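You operate a simulated robot arm through the tools that you are given. There is no shell and no other tool.

You run a simulated robot arm. Do the job below in one go: nothing can be reset, and whatever is moved stays where it is left.

## Task
Swap the roller on the axle stand for the one in the green tray.
Fine: the red cap waits in the silver tray and goes back on; old roller into the orange tray.

Only the result counts: the job must be done as asked and must still hold three seconds after the hand-in. Knocking over, shifting, dropping, spilling or breaking anything else fails it. Lids that push on must go on centred and level and be pressed home; caps that screw on are set level and turned clockwise until they are tight.

## Robot
A 7-joint arm with a two-finger parallel gripper, fixed in place. Base frame: the origin is at the foot of the arm, x ahead of it, y to its left, z up; the work surface is at about z = 880. Lengths are in mm, angles in rad, forces in N, time in s.
With the tool pointing down near the work surface it reaches from about 400 to 900 mm from the base axis. Its first joint turns from -2.496 to 2.496 rad. Payload 3 kg.
The TCP is the grasp point between the finger pads, 30 mm short of the fingertips. In the tool frame z runs along the fingers and y along their closing line. The gripper opens to 94 mm. The fingers are 28 mm wide and 10 mm thick; the gripper's body (50 by 96 mm) begins 55 mm behind the TCP.
Orientation is that of the tool frame in the base frame, as a unit quaternion [x, y, z, w]. With the fingers straight down and closing along the base's y, the tool's x points along the base's -x, its y along +y and its z along -z.

## Interface
- The arm moves only by the tool drive_tool. Its arguments are lists of equal length, an entry for each row: "grip": the finger opening in mm, from 0 to 94; "delta_pos": the shift along the tool's x, y, z in mm, a list of three; "angular": the turn, a rotation vector about the tool's x, y, z in rad, a list of three. In form: {"grip": [grip, ...], "delta_pos": [[dx, dy, dz], ...], "angular": [[wx, wy, wz], ...]}. A call has 1 to 20 rows; each row is the pose to reach, as a shift and turn from the pose commanded when the call began, along the tool's axes at that moment. Each row takes 0.2 s and may step no farther than 50 mm and 0.15 rad from the row before; otherwise, or with a gripper value out of range, the whole call is refused. A pose out of reach is approached as far as the arm can. The call stops where the force on the tool passes 90 N (or 10 N more than at its start, if that is more) or the arm is blocked; 0.2 s more then pass. Each finger travels about 72 mm/s and halts on what it meets, pressing with about 35 N; the grip force reading is that of the motor and also rises with nothing between the fingers. The clock runs only during rows and for 0.2 s after the last one: add rows that repeat a pose to give the fingers time. The reply holds the time, the measured pose of the TCP, the force on the tool along the base axes, the opening and the grip force, in the units named above and with some noise, with the torque about the TCP (base axes, N m) and any sound that the robot's microphone picked up.
- Cameras (640 x 400 px; columns grow to the right, rows downward): "scene" is fixed at [399.7, 498, 1664.1]; the picture's right is [-0.69, -0.72, 0.00], its down [-0.60, 0.58, -0.55] and it looks along [0.39, -0.38, -0.84] (base axes); focal length 363 px, centre (320, 200). "wrist" rides on the gripper at [76, 14, -103] in the tool frame; the picture's right is [-0.18, 0.98, 0.00], its down [-0.75, -0.14, -0.64] and it looks along [-0.63, -0.12, 0.77] (tool axes); focal length 243 px, centre (320, 200). There is no depth. A picture from a camera that has moved, and an enlarged one, comes with that camera's place and axes in the base frame and with its lens.
- grab_frame(camera): a new picture of that camera. The clock stands still meanwhile.
- close_up(camera, box): a new picture of the part [left, top, right, bottom] of that camera's present view, enlarged. The clock stands still meanwhile.
- job_done(): hands the job in; it is judged then, once.

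Nothing tells you positions but the pictures and the camera data. Unless the task says otherwise, let go and move clear before handing in.

The tools are called after "Request:" as a command line: name --argument value ..., lists and objects as JSON in quotes. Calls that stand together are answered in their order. drive_tool: Moves the arm, as the interface text tells. Its arguments: {"type":"object","properties":{"grip":{"type":"array","items":{"type":"number"}},"delta_pos":{"type":"array","items":{"type":"array","items":{"type":"number"}}},"angular":{"type":"array","items":{"type":"array","items":{"type":"number"}}}},"required":["grip","delta_pos","angular"]} The other tools are called the same way: grab_frame (camera) takes a picture; close_up (camera, box) takes an enlarged picture of a part of a camera's view; job_done () hands the job in.

At the start:

```text
time: 0.0
eef_pos: [540.1, 108.0, 1243.0]
tool_rot: [-0.001, 1.0, 0.0, 0.0]
force: [-0.1, 0.2, -0.3]
wrist_torque: [0.01, -0.01, 0.03]
gripper_width: 94.1
finger_force: 0.1
```

scene: 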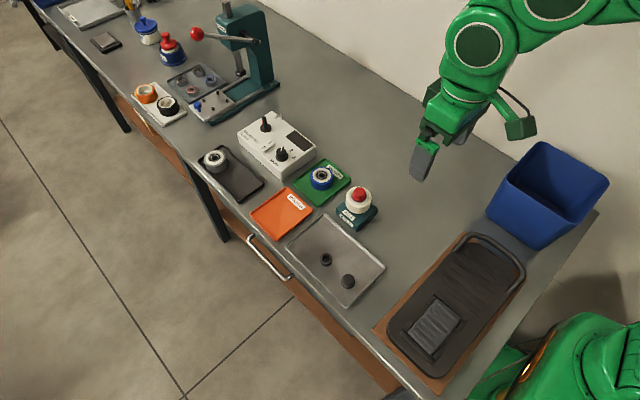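
wrist: 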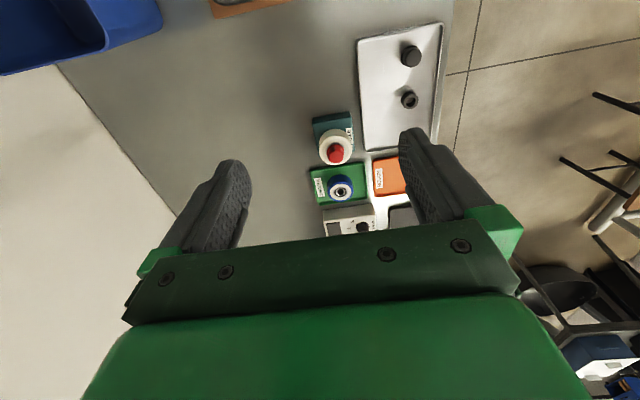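

I see an axle stand (teal base, white roller, red cap), a green tray with a blue roller, an orange tray and a silver tray with two dark parts. I'll look closer before moving.

Request:
close_up --camera "scene" --box '[240, 140, 400, 240]'

Request:
close_up --camera "scene" --box '[270, 200, 430, 300]'

Request:
close_up --camera "wrist" --box '[290, 100, 418, 240]'

Request:
close_up --camera "wrist" --box '[340, 10, 468, 150]'

Request:
close_up --camera "scene" --box '[320, 175, 400, 225]'

```text
4.00 times, centred on (320, 190) of scene
camera zoom: at [399.7, 498.0, 1664.1], right [-0.69, -0.72, 0.0], down [-0.6, 0.58, -0.55], along [0.39, -0.38, -0.84], focal length 1452 px, centre (320, 240)
```

zoom: 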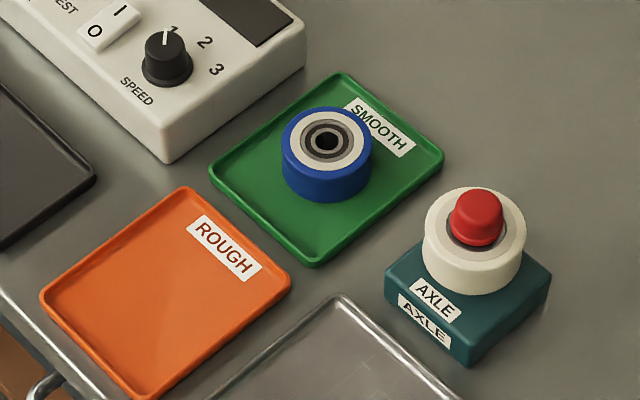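

```text
4.00 times, centred on (350, 250) of scene
camera zoom: at [399.7, 498.0, 1664.1], right [-0.69, -0.72, 0.0], down [-0.6, 0.58, -0.55], along [0.39, -0.38, -0.84], focal length 1452 px, centre (200, 0)
```

zoom: 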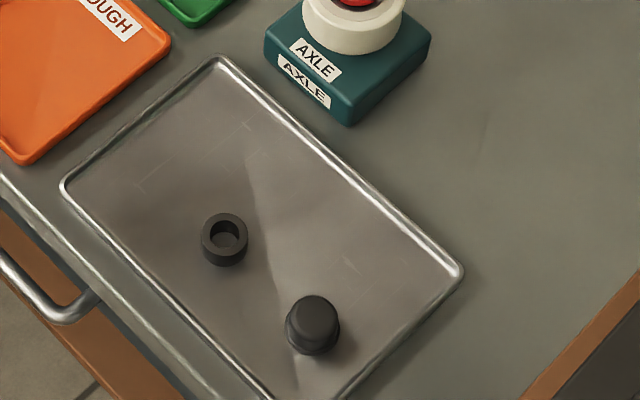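

```text
2.86 times, centred on (354, 170) of wrist
camera zoom: at [463.0, 122.0, 1348.0], right [0.18, 0.98, 0.0], down [0.75, -0.14, 0.64], along [0.63, -0.12, -0.77], focal length 693 px, centre (223, 286)
```

zoom: 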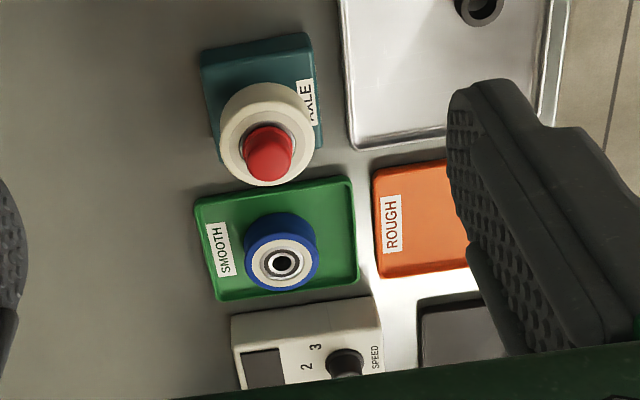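

```text
2.86 times, centred on (404, 80) of wrist
camera zoom: at [463.0, 122.0, 1348.0], right [0.18, 0.98, 0.0], down [0.75, -0.14, 0.64], along [0.63, -0.12, -0.77], focal length 693 px, centre (80, 543)
```

zoom: 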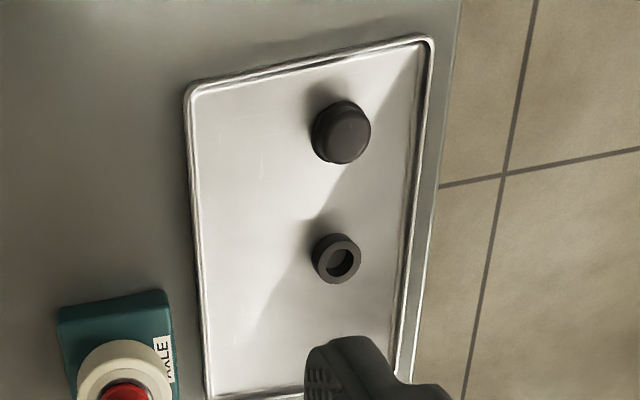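

```text
8.00 times, centred on (360, 200) of scene
camera zoom: at [399.7, 498.0, 1664.1], right [-0.69, -0.72, 0.0], down [-0.6, 0.58, -0.55], along [0.39, -0.38, -0.84], focal length 2904 px, centre (0, 200)
```

zoom: 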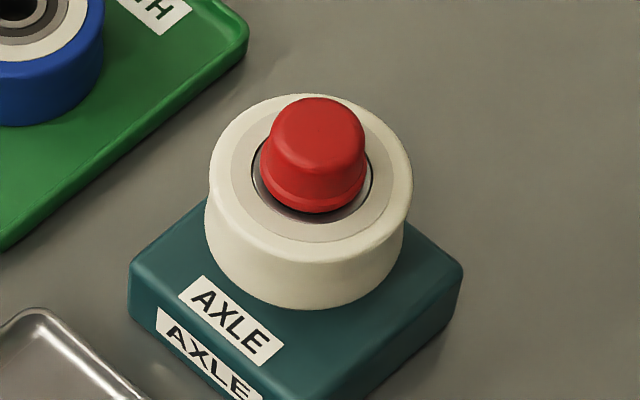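

Request:
drive_tool --grip '[94, 94, 94, 94, 94]' --delta_pos '[[-15, 1, 36], [-30, 2, 72], [-45, 3, 108], [-60, 3, 143], [-60, 3, 143]]' --angular '[[0, 0, 0], [0, 0, 0], [0, 0, 0], [0, 0, 0], [0, 0, 0]]'

Request:
grab_frame --camera "wrist"

Request:
close_up --camera "wrist" --box '[260, 100, 420, 200]'

```text
time: 1.2
eef_pos: [598.9, 111.0, 1099.7]
tool_rot: [-0.001, 1.0, 0.0, 0.001]
force: [-0.3, 0.4, -0.8]
wrist_torque: [-0.02, 0.0, -0.01]
gripper_width: 94.1
finger_force: 0.0
```

```text
taken
camera wrist: at [523.1, 124.4, 1203.3], right [0.18, 0.98, 0.0], down [0.75, -0.14, 0.64], along [0.63, -0.12, -0.77], focal length 243 px, centre (320, 200)
```

wrist: 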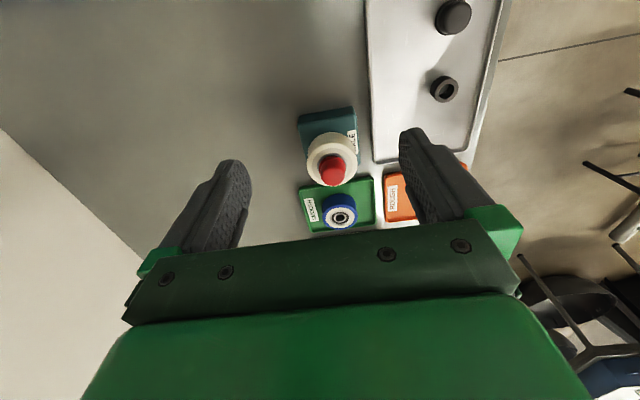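

```text
4.00 times, centred on (340, 150) of wrist
camera zoom: at [523.1, 124.4, 1203.3], right [0.18, 0.98, 0.0], down [0.75, -0.14, 0.64], along [0.63, -0.12, -0.77], focal length 970 px, centre (240, 400)
```

zoom: 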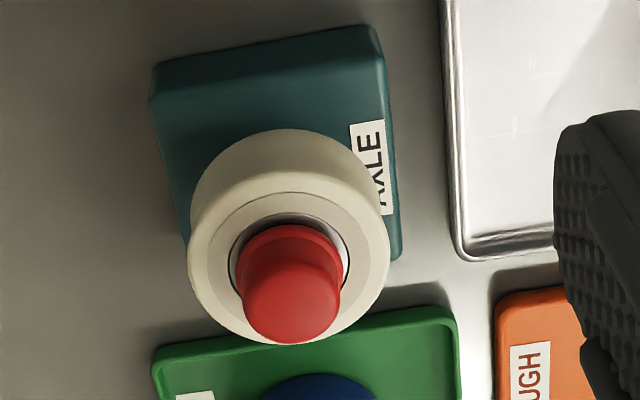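

The stand's axis seems to be near (670, 110), with the cap top at about z = 990 and the roller top at about 963. I'll hover above the cap, with the gripper part closed, and check alignment.

Request:
drive_tool --grip '[70, 60, 60, 60]' --delta_pos '[[-35, 0, 0], [-71, -0.7, 10], [-71, -0.7, 50], [-71, -0.7, 50]]' --angular '[[0, 0, 0], [0, 0, 0], [0, 0, 0], [0, 0, 0]]'

Request:
grab_frame --camera "wrist"

Request:
close_up --camera "scene" --box '[300, 130, 428, 210]'

```text
time: 2.2
eef_pos: [670.8, 108.8, 1051.0]
tool_rot: [0.001, 1.0, 0.0, 0.0]
force: [0.8, -0.2, 0.2]
wrist_torque: [0.02, 0.02, 0.01]
gripper_width: 60.0
finger_force: 0.1
```

```text
taken
camera wrist: at [594.2, 123.5, 1155.1], right [0.18, 0.98, 0.0], down [0.75, -0.14, 0.64], along [0.63, -0.12, -0.77], focal length 243 px, centre (320, 200)
```

wrist: 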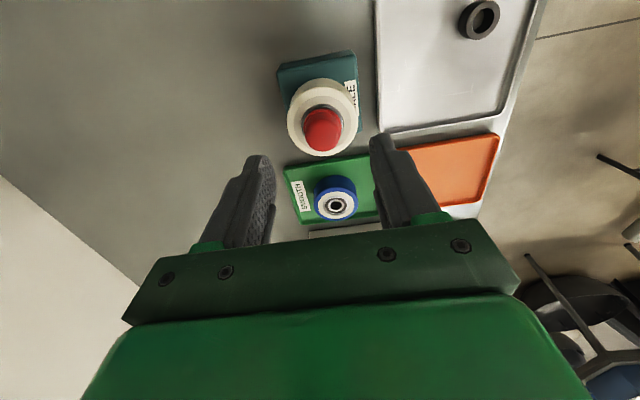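

```text
5.00 times, centred on (364, 170) of scene
camera zoom: at [399.7, 498.0, 1664.1], right [-0.69, -0.72, 0.0], down [-0.6, 0.58, -0.55], along [0.39, -0.38, -0.84], focal length 1815 px, centre (100, 350)
```

zoom: 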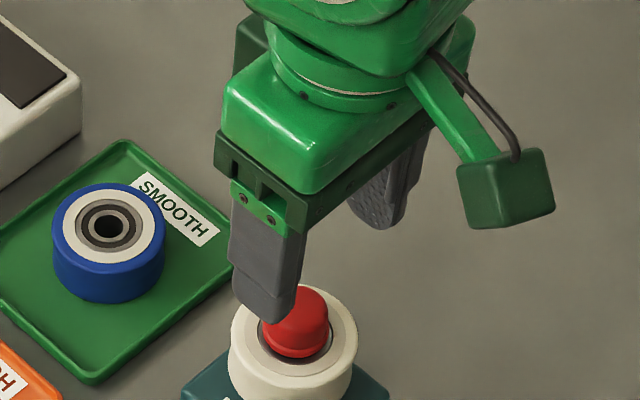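

Request:
close_up --camera "wrist" --box '[272, 50, 368, 170]'

Request:
close_up --camera "wrist" --box '[280, 150, 400, 240]'

```text
3.33 times, centred on (320, 110) of wrist
camera zoom: at [594.2, 123.5, 1155.1], right [0.18, 0.98, 0.0], down [0.75, -0.14, 0.64], along [0.63, -0.12, -0.77], focal length 809 px, centre (320, 500)
```

zoom: 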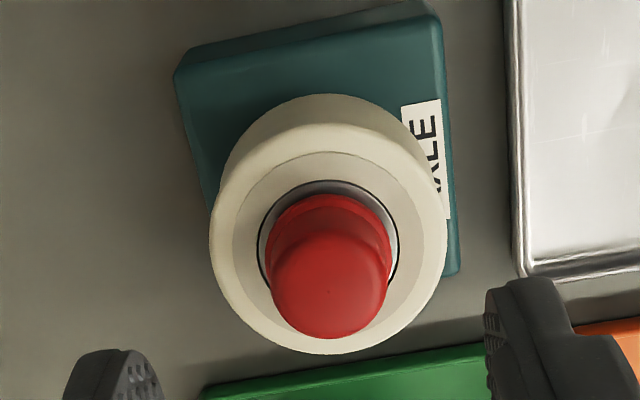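

```text
4.44 times, centred on (340, 195) of wrist
camera zoom: at [594.2, 123.5, 1155.1], right [0.18, 0.98, 0.0], down [0.75, -0.14, 0.64], along [0.63, -0.12, -0.77], focal length 1078 px, centre (231, 222)
```

zoom: 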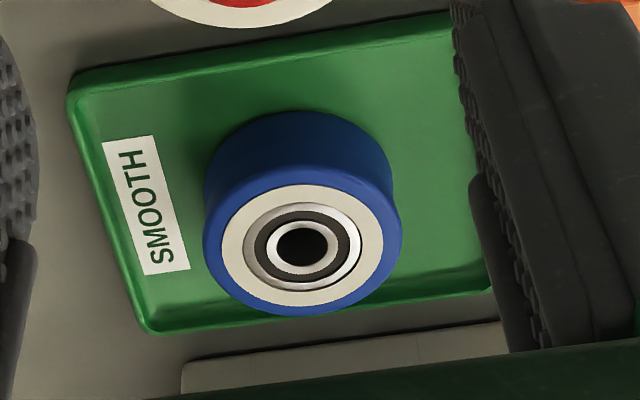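

Cap axis refined to about (670.9, 111). I'll descend so the fingertips sit a few mm above the roller face, then close on the cap.

Request:
drive_tool --grip '[60, 60, 60, 40, 20, 10, 10, 10]' --delta_pos '[[0, 0.8, 25], [0, 0.8, 50], [0, 0.8, 50], [0, 0.8, 50], [0, 0.8, 50], [0, 0.8, 50], [0, 0.8, 50], [0, 0.8, 50]]' --angular '[[0, 0, 0], [0, 0, 0], [0, 0, 0], [0, 0, 0], [0, 0, 0], [0, 0, 0], [0, 0, 0], [0, 0, 0]]'

Request:
close_up --camera "scene" --box '[300, 140, 428, 220]'

Request:
close_up --camera "wrist" --box '[240, 50, 400, 200]'

```text
time: 4.0
eef_pos: [671.0, 110.0, 1001.3]
tool_rot: [-0.001, 1.0, 0.001, 0.0]
force: [-0.7, -10.7, -5.3]
wrist_torque: [-0.3, 0.05, -0.04]
gripper_width: 21.9
finger_force: 34.7
```

```text
5.00 times, centred on (364, 180) of scene
camera zoom: at [399.7, 498.0, 1664.1], right [-0.69, -0.72, 0.0], down [-0.6, 0.58, -0.55], along [0.39, -0.38, -0.84], focal length 1815 px, centre (100, 300)
```

zoom: 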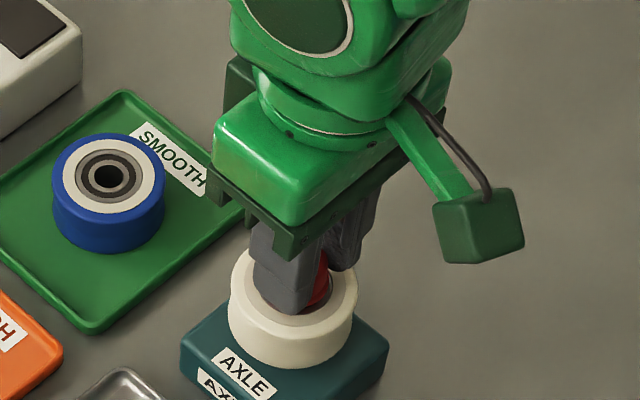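

```text
2.67 times, centred on (320, 125) of wrist
camera zoom: at [593.7, 125.2, 1104.8], right [0.18, 0.98, 0.0], down [0.75, -0.14, 0.64], along [0.63, -0.12, -0.77], focal length 647 px, centre (320, 400)
```

zoom: 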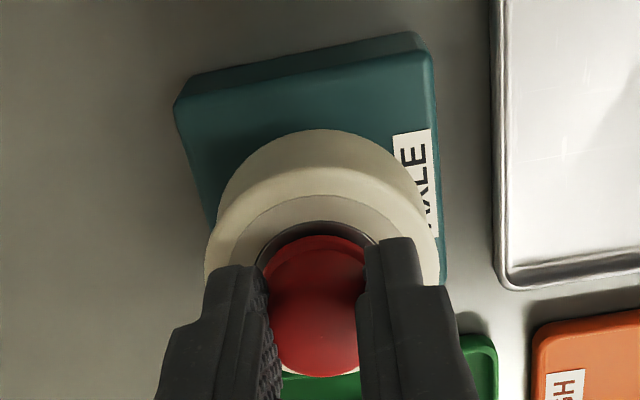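

Request:
drive_tool --grip '[10, 10, 10]' --delta_pos '[[0, -1.1, 0], [0, -1.1, -1], [0, -1.1, -1.5]]' --angular '[[0, 0, 0], [0, 0, 0], [0, 0, 0]]'

```text
time: 4.8
eef_pos: [670.6, 108.8, 1002.8]
tool_rot: [0.0, 1.0, 0.0, 0.0]
force: [0.6, 0.8, 0.0]
wrist_torque: [0.01, -0.01, 0.01]
gripper_width: 22.0
finger_force: 34.6
```

Request:
close_up --camera "wrist" --box '[240, 50, 400, 200]'

Request:
close_up --camera "scene" --box '[340, 170, 388, 200]'

```text
2.67 times, centred on (320, 125) of wrist
camera zoom: at [594.2, 124.2, 1106.3], right [0.18, 0.98, 0.0], down [0.75, -0.14, 0.64], along [0.63, -0.12, -0.77], focal length 647 px, centre (320, 400)
```

zoom: 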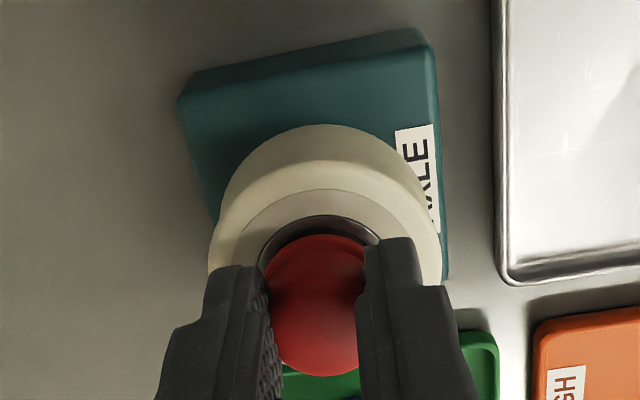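

```text
13.33 times, centred on (364, 185) of scene
camera zoom: at [399.7, 498.0, 1664.1], right [-0.69, -0.72, 0.0], down [-0.6, 0.58, -0.55], along [0.39, -0.38, -0.84], focal length 4840 px, centre (-267, 400)
```

zoom: 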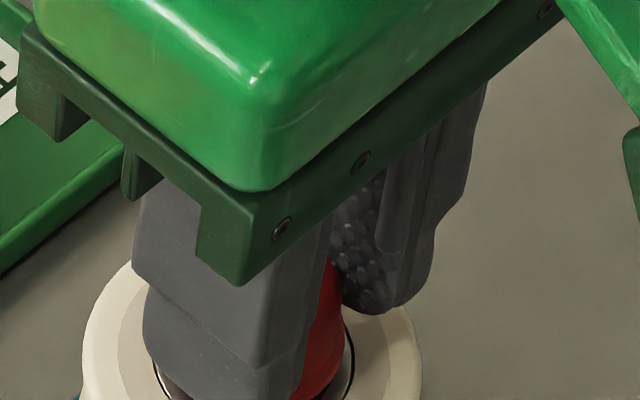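

The cap follows the gripper without resistance, so it's a plain push or slip fit. I'll keep lifting it straight up.

Request:
drive_tool --grip '[10, 10, 10, 10, 10]' --delta_pos '[[0, 0, -3], [0, 0, -8], [0, 0, -15], [0, 0, -30], [0, 0, -50]]' --angular '[[0, 0, 0], [0, 0, 0], [0, 0, 0], [0, 0, 0], [0, 0, 0]]'

Request:
close_up --camera "wrist" --box '[240, 50, 400, 200]'

Request:
close_up --camera "scene" --box '[300, 140, 428, 220]'

```text
time: 6.0
eef_pos: [671.8, 109.6, 1053.5]
tool_rot: [0.0, 1.0, 0.0, 0.001]
force: [0.4, -0.1, -0.1]
wrist_torque: [0.0, 0.0, 0.0]
gripper_width: 21.9
finger_force: 35.0
```

```text
2.67 times, centred on (320, 125) of wrist
camera zoom: at [594.8, 123.4, 1157.4], right [0.18, 0.98, 0.0], down [0.75, -0.14, 0.64], along [0.63, -0.12, -0.77], focal length 647 px, centre (320, 400)
```

zoom: 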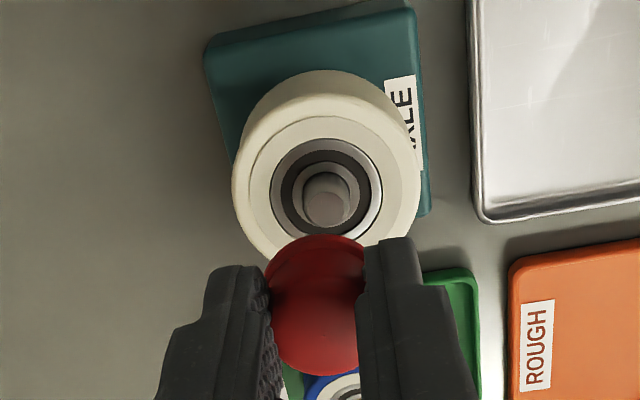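

```text
5.00 times, centred on (364, 180) of scene
camera zoom: at [399.7, 498.0, 1664.1], right [-0.69, -0.72, 0.0], down [-0.6, 0.58, -0.55], along [0.39, -0.38, -0.84], focal length 1815 px, centre (100, 300)
```

zoom: 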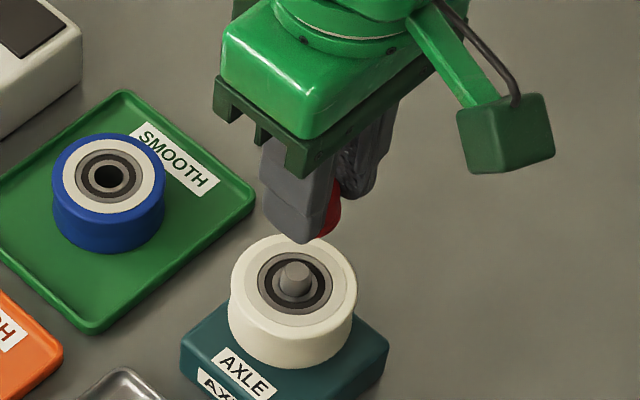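

Cap is off and held; the axle is a smooth pin. Next I'll take the cap over a free patch of the silver tray near (682, 215).

Request:
drive_tool --grip '[10, 10, 10, 10, 10, 10, 10]' --delta_pos '[[-4, 35, 0], [-8, 70, 0], [-11, 105, 0], [-11, 105, 40], [-11, 105, 75], [-11, 105, 100], [-11, 105, 100]]' --angular '[[0, 0, 0], [0, 0, 0], [0, 0, 0], [0, 0, 0], [0, 0, 0], [0, 0, 0], [0, 0, 0]]'

Request:
grab_frame --camera "wrist"

Request:
close_up --camera "scene" --box '[260, 160, 420, 260]'

```text
time: 7.6
eef_pos: [682.0, 212.9, 955.9]
tool_rot: [0.001, 1.0, 0.0, 0.0]
force: [-0.6, 0.5, -0.2]
wrist_torque: [0.03, 0.04, -0.02]
gripper_width: 21.7
finger_force: 35.1
```

```text
taken
camera wrist: at [605.5, 227.5, 1057.6], right [0.18, 0.98, 0.0], down [0.75, -0.14, 0.64], along [0.63, -0.12, -0.77], focal length 243 px, centre (320, 200)
```

wrist: 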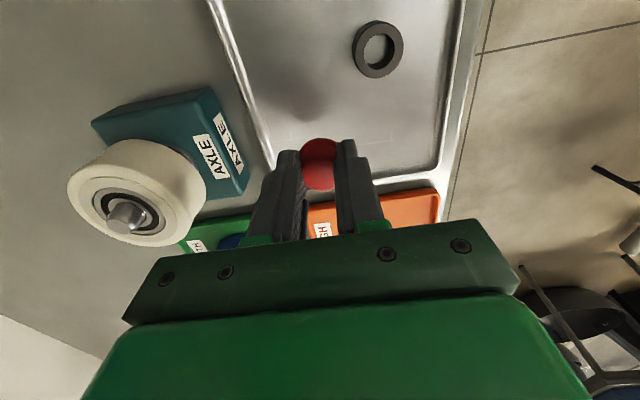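

```text
4.00 times, centred on (340, 210) of scene
camera zoom: at [399.7, 498.0, 1664.1], right [-0.69, -0.72, 0.0], down [-0.6, 0.58, -0.55], along [0.39, -0.38, -0.84], focal length 1452 px, centre (240, 160)
```

zoom: 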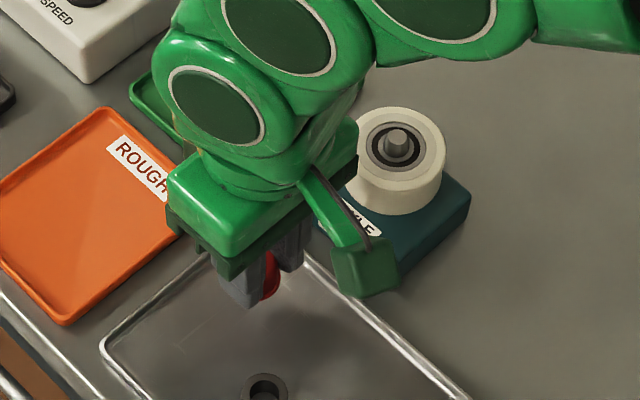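

Request:
drive_tool --grip '[10, 10, 10, 10]' --delta_pos '[[0, 0, 15], [0, 0, 25], [0, 0, 29], [0, 0, 29]]' --angular '[[0, 0, 0], [0, 0, 0], [0, 0, 0], [0, 0, 0]]'

Request:
close_up --camera "wrist" --box '[240, 80, 400, 220]'

```text
time: 8.6
eef_pos: [681.9, 214.5, 923.5]
tool_rot: [0.001, 1.0, 0.0, 0.0]
force: [-2.1, 0.2, 4.8]
wrist_torque: [-0.06, 0.1, -0.02]
gripper_width: 21.6
finger_force: 35.1
```

```text
2.86 times, centred on (320, 150) of wrist
camera zoom: at [604.9, 228.9, 1027.7], right [0.18, 0.98, 0.0], down [0.75, -0.14, 0.64], along [0.63, -0.12, -0.77], focal length 693 px, centre (320, 343)
```

zoom: 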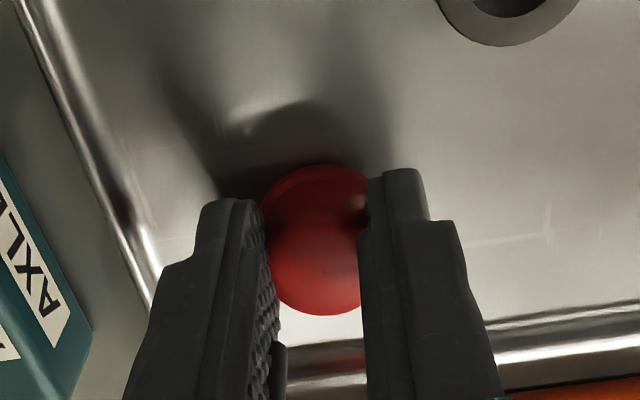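

Contact with the tray floor is felt (about 5 N). I'll open the fingers and lift straight up.

Request:
drive_tool --grip '[24, 30, 40, 40, 40, 40, 40]' --delta_pos '[[0, 0, 0], [0, 0, 0], [0, 0, 0], [0, 0, -10], [0, 0, -40], [0, 0, -80], [0, 0, -120]]' --angular '[[0, 0, 0], [0, 0, 0], [0, 0, 0], [0, 0, 0], [0, 0, 0], [0, 0, 0], [0, 0, 0]]'

Request:
close_up --camera "wrist" --box '[240, 80, 400, 220]'

Request:
grab_frame --camera "scene"

```text
time: 10.2
eef_pos: [681.2, 214.7, 1045.9]
tool_rot: [0.0, 1.0, 0.0, 0.0]
force: [-0.2, -0.5, -0.3]
wrist_torque: [-0.01, -0.03, 0.04]
gripper_width: 39.9
finger_force: 0.1
```

```text
2.86 times, centred on (320, 150) of wrist
camera zoom: at [604.6, 228.5, 1149.5], right [0.18, 0.98, 0.0], down [0.75, -0.14, 0.64], along [0.63, -0.12, -0.77], focal length 693 px, centre (320, 343)
```

zoom: 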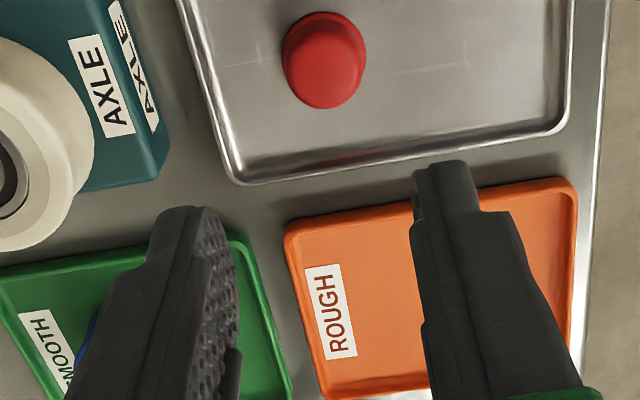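

```text
taken
```

scene: 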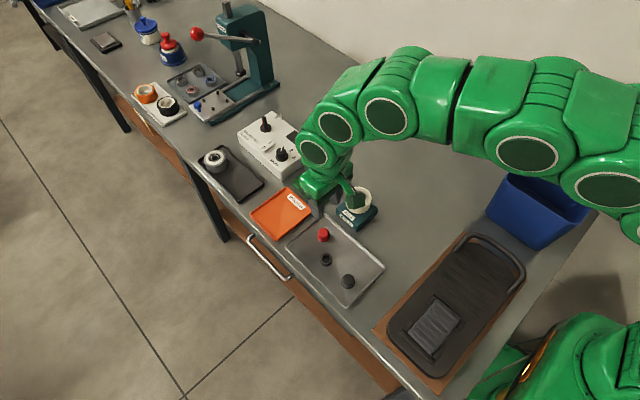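

Cap stands upright in the silver tray. I'll return above the stand with the fingers opened wider to grip the old roller.

Request:
drive_tool --grip '[50, 70, 84, 84, 84]' --delta_pos '[[3, -35, -5], [7, -70, -5], [10.5, -104.5, -5], [10.5, -104.5, -5], [10.5, -104.5, -5]]' --angular '[[0, 0, 0], [0, 0, 0], [0, 0, 0], [0, 0, 0], [0, 0, 0]]'

Request:
close_up --camera "wrist" --box '[240, 50, 400, 200]'

Request:
close_up --camera "scene" --box '[320, 170, 400, 240]'

```text
time: 11.4
eef_pos: [668.2, 110.8, 1048.9]
tool_rot: [-0.001, 1.0, 0.0, 0.001]
force: [0.0, 0.0, -0.4]
wrist_torque: [0.01, -0.01, 0.0]
gripper_width: 84.0
finger_force: 0.0
```

```text
2.67 times, centred on (320, 125) of wrist
camera zoom: at [592.0, 125.5, 1153.1], right [0.18, 0.98, 0.0], down [0.75, -0.14, 0.64], along [0.63, -0.12, -0.77], focal length 647 px, centre (320, 400)
```

zoom: 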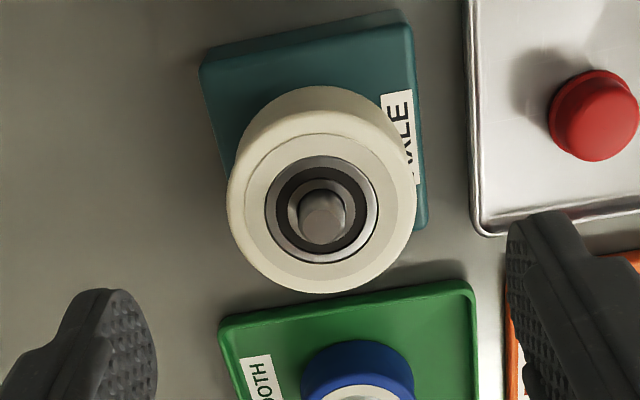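

```text
5.71 times, centred on (360, 205) of scene
camera zoom: at [399.7, 498.0, 1664.1], right [-0.69, -0.72, 0.0], down [-0.6, 0.58, -0.55], along [0.39, -0.38, -0.84], focal length 2074 px, centre (91, 171)
```

zoom: 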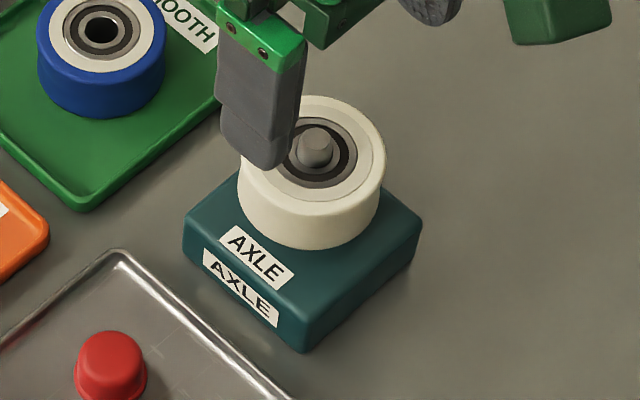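

Request:
drive_tool --grip '[84]' --delta_pos '[[0, 0, 0]]' --angular '[[0, 0, 0]]'

Request:
drive_tool --grip '[84]' --delta_pos '[[0, 0, 0]]' --angular '[[0, 0, 0]]'

Request:
drive_tool --grip '[84]' --delta_pos '[[0, 0, 0]]' --angular '[[0, 0, 0]]'

Request:
close_up --camera "wrist" --box '[280, 75, 360, 175]'

```text
time: 11.8
eef_pos: [668.8, 110.0, 1049.1]
tool_rot: [0.0, 1.0, 0.0, -0.001]
force: [0.1, 0.2, 0.4]
wrist_torque: [-0.01, -0.04, 0.0]
gripper_width: 84.0
finger_force: 0.1
```

```text
time: 12.2
eef_pos: [670.1, 109.7, 1049.9]
tool_rot: [0.0, 1.0, 0.0, 0.0]
force: [-0.6, -0.3, 1.0]
wrist_torque: [0.0, 0.0, 0.0]
gripper_width: 83.9
finger_force: 0.1
```

```text
time: 12.6
eef_pos: [668.1, 109.5, 1050.4]
tool_rot: [0.0, 1.0, 0.0, 0.0]
force: [0.4, 0.4, -0.1]
wrist_torque: [0.01, 0.01, 0.0]
gripper_width: 83.8
finger_force: 0.0
```

```text
4.00 times, centred on (320, 125) of wrist
camera zoom: at [592.0, 125.7, 1153.2], right [0.18, 0.98, 0.0], down [0.75, -0.14, 0.64], along [0.63, -0.12, -0.77], focal length 970 px, centre (320, 500)
```

zoom: 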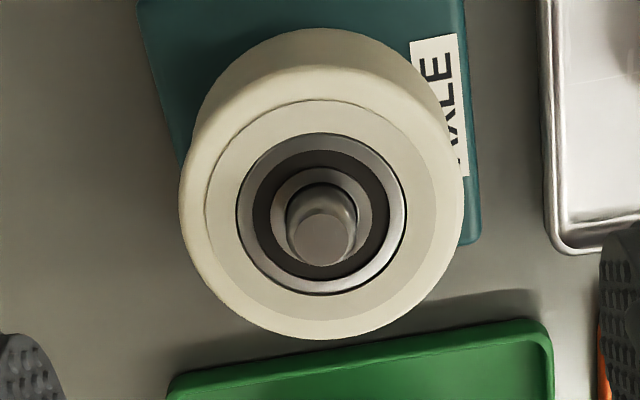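

The roller centre appears about 5 mm farther in x than the tool axis. I'll correct that, then look again before descending.

Request:
drive_tool --grip '[84, 84, 84]' --delta_pos '[[-5, 0, 0], [-5, 0, 20], [-5, 0, 20]]' --angular '[[0, 0, 0], [0, 0, 0], [0, 0, 0]]'

Request:
close_up --camera "wrist" --box '[272, 75, 368, 195]'

Request:
close_up --camera "scene" --box '[320, 170, 400, 220]'

```text
time: 13.4
eef_pos: [674.3, 111.5, 1028.6]
tool_rot: [0.0, 1.0, 0.0, 0.0]
force: [0.7, 0.0, 0.1]
wrist_torque: [-0.01, -0.01, -0.02]
gripper_width: 84.0
finger_force: 0.1
```

```text
3.33 times, centred on (320, 135) of wrist
camera zoom: at [597.9, 125.8, 1132.7], right [0.18, 0.98, 0.0], down [0.75, -0.14, 0.64], along [0.63, -0.12, -0.77], focal length 809 px, centre (320, 417)
```

zoom: 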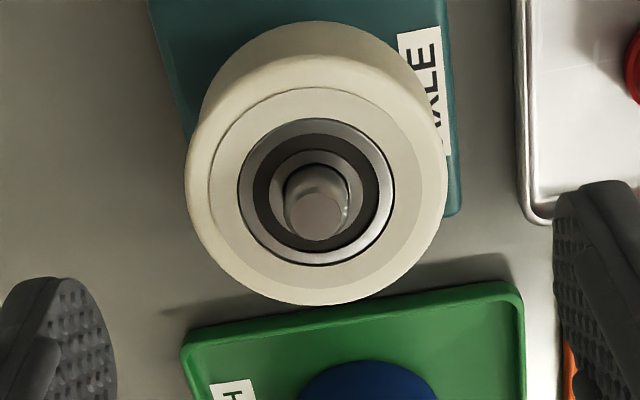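

```text
8.00 times, centred on (360, 195) of scene
camera zoom: at [399.7, 498.0, 1664.1], right [-0.69, -0.72, 0.0], down [-0.6, 0.58, -0.55], along [0.39, -0.38, -0.84], focal length 2904 px, centre (0, 240)
```

zoom: 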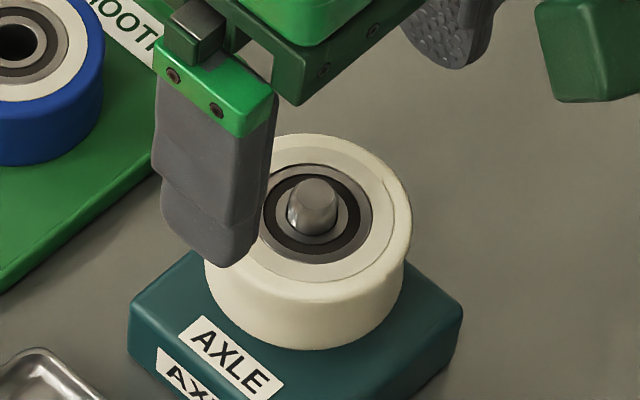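

Request:
drive_tool --grip '[84, 84, 84, 84]' --delta_pos '[[0.5, -0.8, 20], [0.5, -0.8, 40], [0.5, -0.8, 53], [0.5, -0.8, 53]]' --angular '[[0, 0, 0], [0, 0, 0], [0, 0, 0], [0, 0, 0]]'

Request:
grab_frame --camera "wrist"

Request:
close_up --camera "scene" --box '[320, 160, 400, 220]'

```text
time: 14.4
eef_pos: [675.8, 109.3, 976.7]
tool_rot: [0.0, 1.0, 0.0, 0.0]
force: [0.4, 0.4, 0.4]
wrist_torque: [0.01, 0.02, 0.0]
gripper_width: 84.1
finger_force: 0.0
```

```text
taken
camera wrist: at [599.4, 124.6, 1079.6], right [0.18, 0.98, 0.0], down [0.75, -0.14, 0.64], along [0.63, -0.12, -0.77], focal length 243 px, centre (320, 200)
```

wrist: 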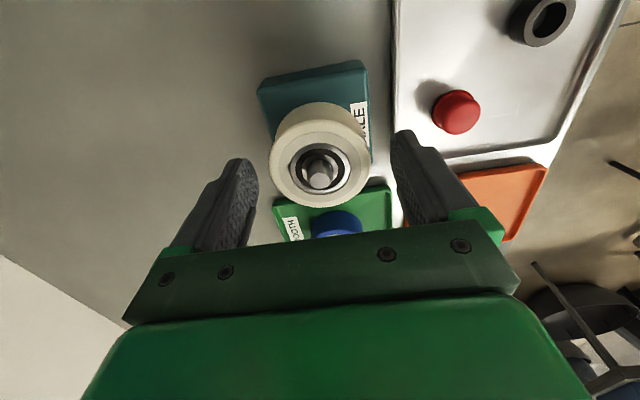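

```text
6.67 times, centred on (360, 190) of scene
camera zoom: at [399.7, 498.0, 1664.1], right [-0.69, -0.72, 0.0], down [-0.6, 0.58, -0.55], along [0.39, -0.38, -0.84], focal length 2420 px, centre (53, 267)
```

zoom: 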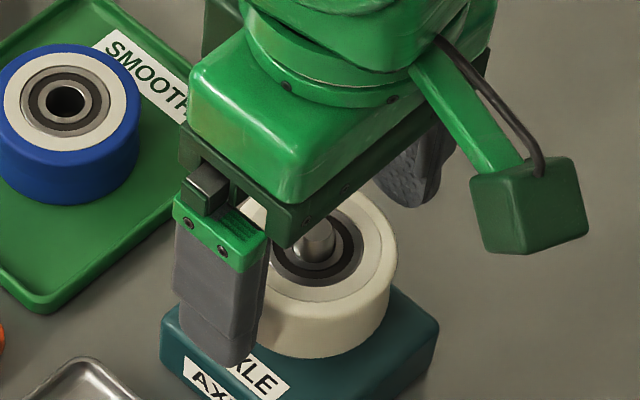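

The fingers straddle the roller with its rim between the pads. Closing to grip.

Request:
drive_tool --grip '[70, 60, 50, 50, 50]' --delta_pos '[[0, 0, 0], [0, 0, 0], [0, 0, 0], [0, 0, 0], [0, 0, 0]]' --angular '[[0, 0, 0], [0, 0, 0], [0, 0, 0], [0, 0, 0], [0, 0, 0]]'

Request:
close_up --camera "wrist" --box '[240, 90, 400, 230]'

```text
time: 15.6
eef_pos: [675.4, 111.0, 976.0]
tool_rot: [0.0, 1.0, 0.0, 0.0]
force: [0.8, 0.9, 0.3]
wrist_torque: [-0.04, -0.03, 0.01]
gripper_width: 58.1
finger_force: 34.7
```

```text
2.86 times, centred on (320, 160) of wrist
camera zoom: at [599.4, 124.6, 1079.6], right [0.18, 0.98, 0.0], down [0.75, -0.14, 0.64], along [0.63, -0.12, -0.77], focal length 693 px, centre (320, 314)
```

zoom: 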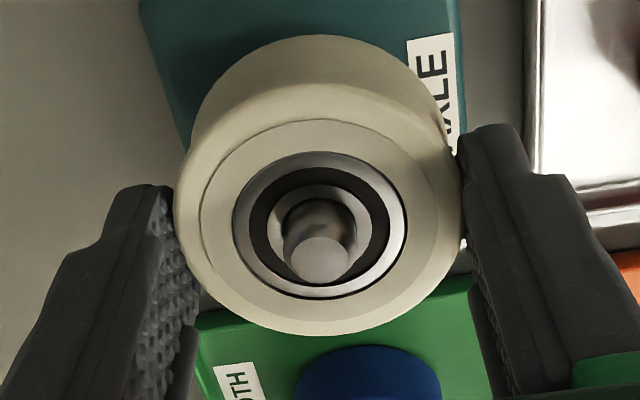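

Request:
drive_tool --grip '[50]' --delta_pos '[[0, 0, 0]]' --angular '[[0, 0, 0]]'

Request:
drive_tool --grip '[50]' --delta_pos '[[0, 0, 0]]' --angular '[[0, 0, 0]]'

Request:
drive_tool --grip '[50]' --delta_pos '[[0, 0, -2]]' --angular '[[0, 0, 0]]'

Request:
drive_tool --grip '[50, 50]' --delta_pos '[[0, 0, -2], [0, 0, -5]]' --angular '[[0, 0, 0], [0, 0, 0]]'

```text
time: 16.0
eef_pos: [675.7, 109.6, 975.0]
tool_rot: [0.001, 1.0, -0.001, 0.0]
force: [-0.1, 1.2, 1.1]
wrist_torque: [0.04, -0.02, 0.0]
gripper_width: 58.0
finger_force: 34.8
```

```text
time: 16.4
eef_pos: [676.2, 109.5, 974.5]
tool_rot: [-0.001, 1.0, 0.0, 0.001]
force: [-1.0, -0.4, 2.0]
wrist_torque: [-0.04, -0.03, 0.0]
gripper_width: 58.0
finger_force: 34.8
```

```text
time: 16.8
eef_pos: [676.6, 110.5, 978.3]
tool_rot: [0.0, 1.0, 0.0, 0.0]
force: [0.2, 0.5, -0.2]
wrist_torque: [0.0, 0.01, 0.01]
gripper_width: 58.1
finger_force: 35.2
```

```text
time: 17.4
eef_pos: [674.1, 109.7, 981.6]
tool_rot: [0.0, 1.0, 0.0, -0.001]
force: [1.0, -0.5, -1.3]
wrist_torque: [0.0, 0.01, -0.02]
gripper_width: 58.2
finger_force: 35.3
```

Old roller slides freely. I'll lift it clear of the pin and carry it toward the orange tray centre, estimated at (803, 242).

Request:
drive_tool --grip '[50, 50, 50, 50, 50, 50, 50, 50, 50]' --delta_pos '[[0, 0, -20], [0, 0, -40], [0, 0, -62], [0, 0, -62], [-32, 33, -62], [-64, 66, -62], [-96, 99, -62], [-127, 132, -62], [-127, 132, -62]]' --angular '[[0, 0, 0], [0, 0, 0], [0, 0, 0], [0, 0, 0], [0, 0, 0], [0, 0, 0], [0, 0, 0], [0, 0, 0], [0, 0, 0]]'

Request:
grab_frame --camera "wrist"

Request:
grab_frame --camera "scene"

```text
time: 19.4
eef_pos: [802.2, 242.6, 1044.7]
tool_rot: [0.0, 1.0, -0.001, -0.001]
force: [-0.1, 0.3, 0.2]
wrist_torque: [0.05, 0.01, -0.02]
gripper_width: 58.0
finger_force: 35.3
```

```text
taken
camera wrist: at [725.6, 256.0, 1148.8], right [0.18, 0.98, 0.0], down [0.75, -0.14, 0.64], along [0.63, -0.12, -0.77], focal length 243 px, centre (320, 200)
```

wrist: 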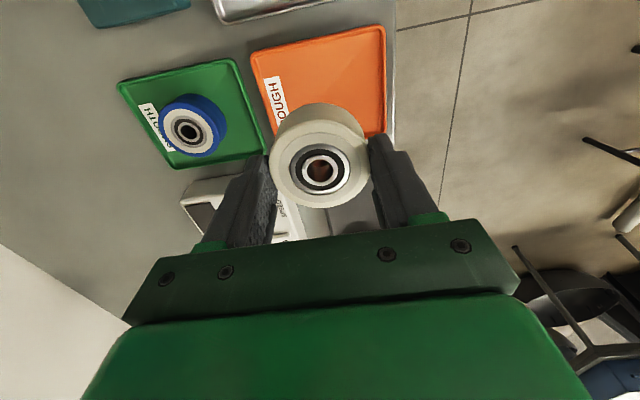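

```text
taken
```

scene: 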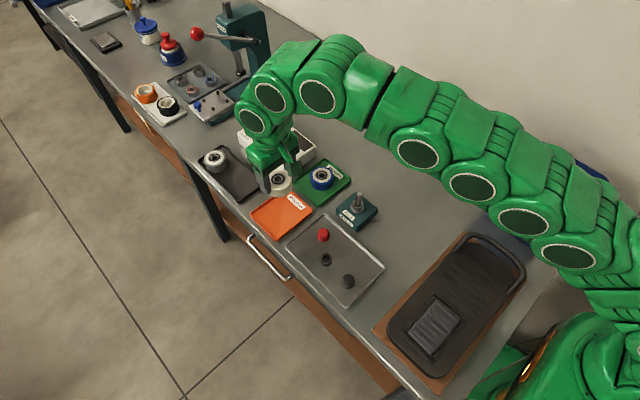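

The tray centre lies right under the tool. I'll look at the bare stand now, then lower the old roller.

Request:
close_up --camera "scene" --box '[320, 180, 400, 240]'

Request:
drive_tool --grip '[50, 50, 50, 50, 50]' --delta_pos '[[0, 0, 40], [0, 0, 75], [0, 0, 100], [0, 0, 112], [0, 0, 112]]' --angular '[[0, 0, 0], [0, 0, 0], [0, 0, 0], [0, 0, 0], [0, 0, 0]]'

Request:
grab_frame --camera "wrist"

Request:
close_up --camera "scene" --box '[230, 140, 340, 240]'

```text
6.67 times, centred on (360, 210) of scene
camera zoom: at [399.7, 498.0, 1664.1], right [-0.69, -0.72, 0.0], down [-0.6, 0.58, -0.55], along [0.39, -0.38, -0.84], focal length 2420 px, centre (53, 133)
```

zoom: 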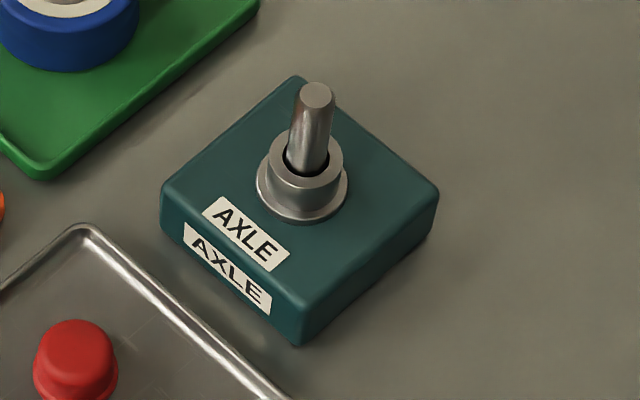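

```text
time: 20.6
eef_pos: [803.1, 241.0, 931.9]
tool_rot: [-0.001, 1.0, 0.0, 0.0]
force: [-0.3, 0.7, -1.9]
wrist_torque: [0.0, 0.0, 0.01]
gripper_width: 58.0
finger_force: 34.5
```

```text
taken
camera wrist: at [725.7, 255.5, 1036.9], right [0.18, 0.98, 0.0], down [0.75, -0.14, 0.64], along [0.63, -0.12, -0.77], focal length 243 px, centre (320, 200)
```

wrist: 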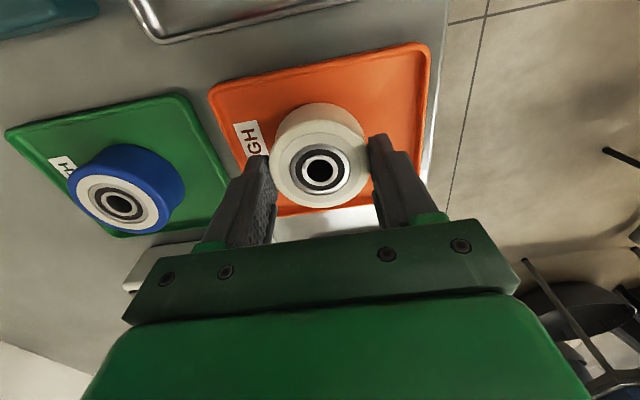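

```text
4.00 times, centred on (285, 190) of scene
camera zoom: at [399.7, 498.0, 1664.1], right [-0.69, -0.72, 0.0], down [-0.6, 0.58, -0.55], along [0.39, -0.38, -0.84], focal length 1452 px, centre (460, 240)
```

zoom: 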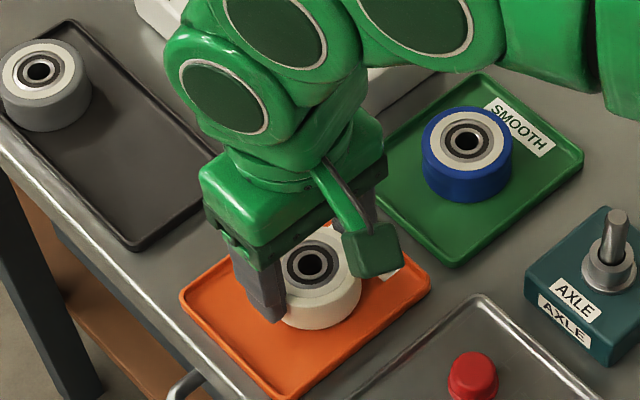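

The stand now shows a pin with a fixed shoulder collar (top at about z = 935) that the roller rests on. I'll lower the old roller the last few mm into the orange tray.

Request:
drive_tool --grip '[50, 50, 50]' --delta_pos '[[0, 0, 3], [0, 0, 5], [0, 0, 5]]' --angular '[[0, 0, 0], [0, 0, 0], [0, 0, 0]]'

Request:
drive_tool --grip '[50, 50]' --delta_pos '[[0, 0, 1], [0, 0, 1.5]]' --angular '[[0, 0, 0], [0, 0, 0]]'

```text
time: 21.4
eef_pos: [801.5, 241.6, 929.6]
tool_rot: [0.0, 1.0, 0.001, 0.001]
force: [-6.8, -0.9, 17.5]
wrist_torque: [-0.23, 0.42, -0.17]
gripper_width: 58.2
finger_force: 35.0
```

```text
time: 22.0
eef_pos: [802.9, 239.9, 928.2]
tool_rot: [0.0, 1.0, 0.001, 0.002]
force: [-7.7, -2.6, 46.0]
wrist_torque: [-0.38, 0.19, -0.4]
gripper_width: 58.4
finger_force: 35.5
```

Firm contact at around TCP z = 930. I'll ease off the pressure, then open.

Request:
drive_tool --grip '[50, 50, 50]' --delta_pos '[[0, 0, -2], [0, 0, -3.5], [0, 0, -3.5]]' --angular '[[0, 0, 0], [0, 0, 0], [0, 0, 0]]'

Request:
close_up --camera "scene" --box '[230, 140, 340, 240]'

Request:
close_up --camera "wrist" --box '[240, 90, 400, 230]'

```text
time: 22.8
eef_pos: [801.6, 240.9, 928.1]
tool_rot: [0.0, 1.0, -0.001, -0.001]
force: [5.5, -1.0, 5.0]
wrist_torque: [-0.01, -0.36, -0.07]
gripper_width: 58.3
finger_force: 34.9
```

```text
4.00 times, centred on (285, 190) of scene
camera zoom: at [399.7, 498.0, 1664.1], right [-0.69, -0.72, 0.0], down [-0.6, 0.58, -0.55], along [0.39, -0.38, -0.84], focal length 1452 px, centre (460, 240)
```

zoom: 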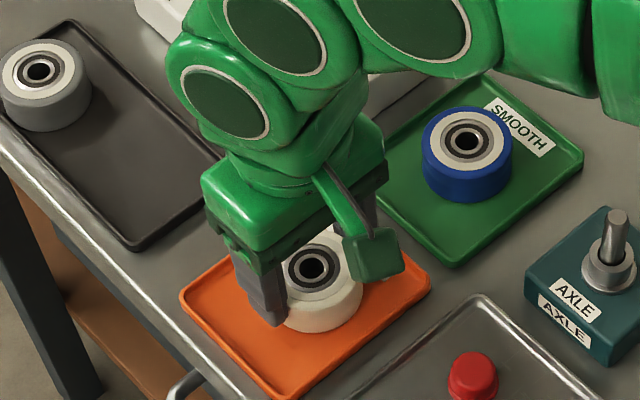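

```text
2.86 times, centred on (320, 160) of wrist
camera zoom: at [725.6, 255.4, 1032.4], right [0.18, 0.98, 0.0], down [0.76, -0.14, 0.64], along [0.63, -0.12, -0.77], focal length 693 px, centre (320, 314)
```

zoom: 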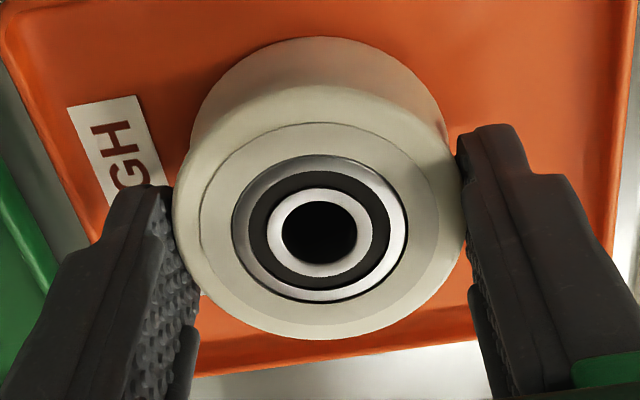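

Request:
drive_tool --grip '[64, 72, 72, 72, 72, 72, 72]' --delta_pos '[[0, 0, 0], [0, 0, 0], [0, 0, 0], [0, 0, -15], [0, 0, -40], [0, 0, -80], [0, 0, -120]]' --angular '[[0, 0, 0], [0, 0, 0], [0, 0, 0], [0, 0, 0], [0, 0, 0], [0, 0, 0], [0, 0, 0]]'

Request:
drive_tool --grip '[84, 84, 84, 84, 84]' --delta_pos '[[0, -35, 0], [-2, -70, 0], [-4, -105, 0], [-4, -140, 0], [-4, -140, 0]]' --angular '[[0, 0, 0], [0, 0, 0], [0, 0, 0], [0, 0, 0], [0, 0, 0]]'

Request:
grab_frame --camera "wrist"

Request:
close_up --camera "wrist" --box '[240, 50, 400, 200]'

Request:
close_up --camera "scene" --box '[230, 140, 390, 240]'

```text
time: 24.4
eef_pos: [804.0, 241.9, 1050.2]
tool_rot: [0.0, 1.0, -0.001, 0.0]
force: [-0.1, -0.1, -0.8]
wrist_torque: [0.01, -0.01, 0.01]
gripper_width: 71.9
finger_force: 0.1
```

```text
time: 25.6
eef_pos: [806.8, 98.6, 1050.6]
tool_rot: [0.001, 1.0, 0.0, 0.001]
force: [0.5, -0.7, -0.2]
wrist_torque: [0.0, 0.01, 0.04]
gripper_width: 84.1
finger_force: 0.0
```

```text
taken
camera wrist: at [731.1, 114.1, 1154.4], right [0.18, 0.98, 0.0], down [0.75, -0.14, 0.64], along [0.63, -0.12, -0.77], focal length 243 px, centre (320, 200)
```

wrist: 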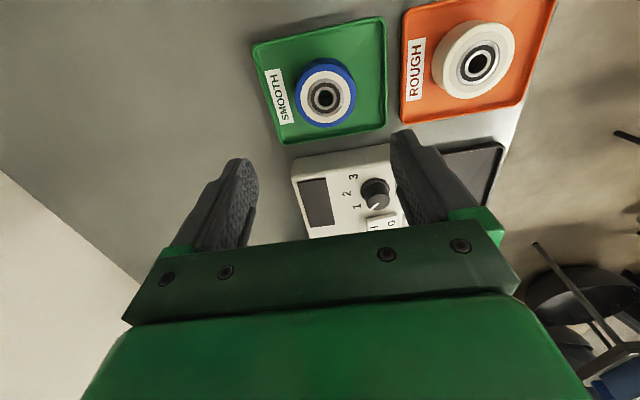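

```text
2.67 times, centred on (320, 125) of wrist
camera zoom: at [731.1, 114.1, 1154.4], right [0.18, 0.98, 0.0], down [0.75, -0.14, 0.64], along [0.63, -0.12, -0.77], focal length 647 px, centre (320, 400)
```

zoom: 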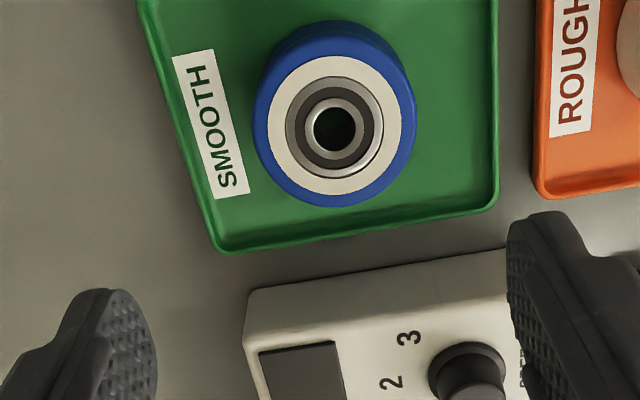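

```text
4.00 times, centred on (310, 190) of scene
camera zoom: at [399.7, 498.0, 1664.1], right [-0.69, -0.72, 0.0], down [-0.6, 0.58, -0.55], along [0.39, -0.38, -0.84], focal length 1452 px, centre (360, 240)
```

zoom: 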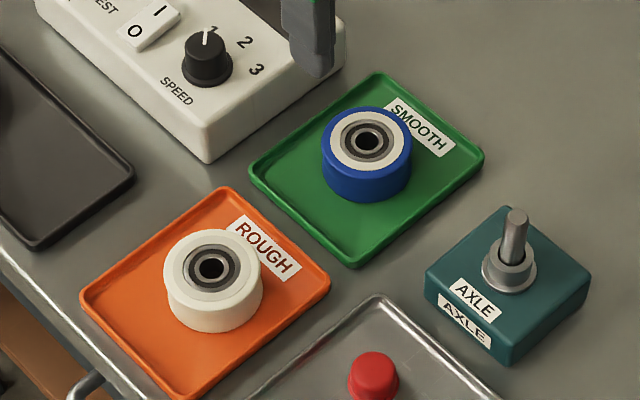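

Old roller lies flat in the orange tray. I'll now align over the blue roller (about 3.5 mm back in x, 6 mm in +y) and come lower.

Request:
drive_tool --grip '[84, 84, 84, 84]' --delta_pos '[[3.5, 5.9, 0], [3.5, 5.9, 30], [3.5, 5.9, 60], [3.5, 5.9, 60]]' --angular '[[0, 0, 0], [0, 0, 0], [0, 0, 0], [0, 0, 0]]'

Request:
close_up --camera "wrist" --box '[272, 75, 368, 195]'

```text
time: 26.6
eef_pos: [801.6, 105.8, 990.0]
tool_rot: [0.0, 1.0, 0.0, 0.0]
force: [0.9, -0.8, -0.9]
wrist_torque: [0.01, 0.0, -0.02]
gripper_width: 84.1
finger_force: 0.1
```

```text
3.33 times, centred on (320, 135) of wrist
camera zoom: at [726.7, 120.2, 1093.8], right [0.18, 0.98, 0.0], down [0.75, -0.14, 0.64], along [0.63, -0.12, -0.77], focal length 809 px, centre (320, 417)
```

zoom: 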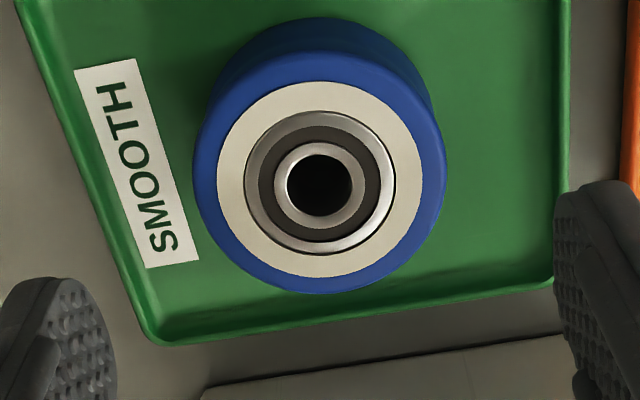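

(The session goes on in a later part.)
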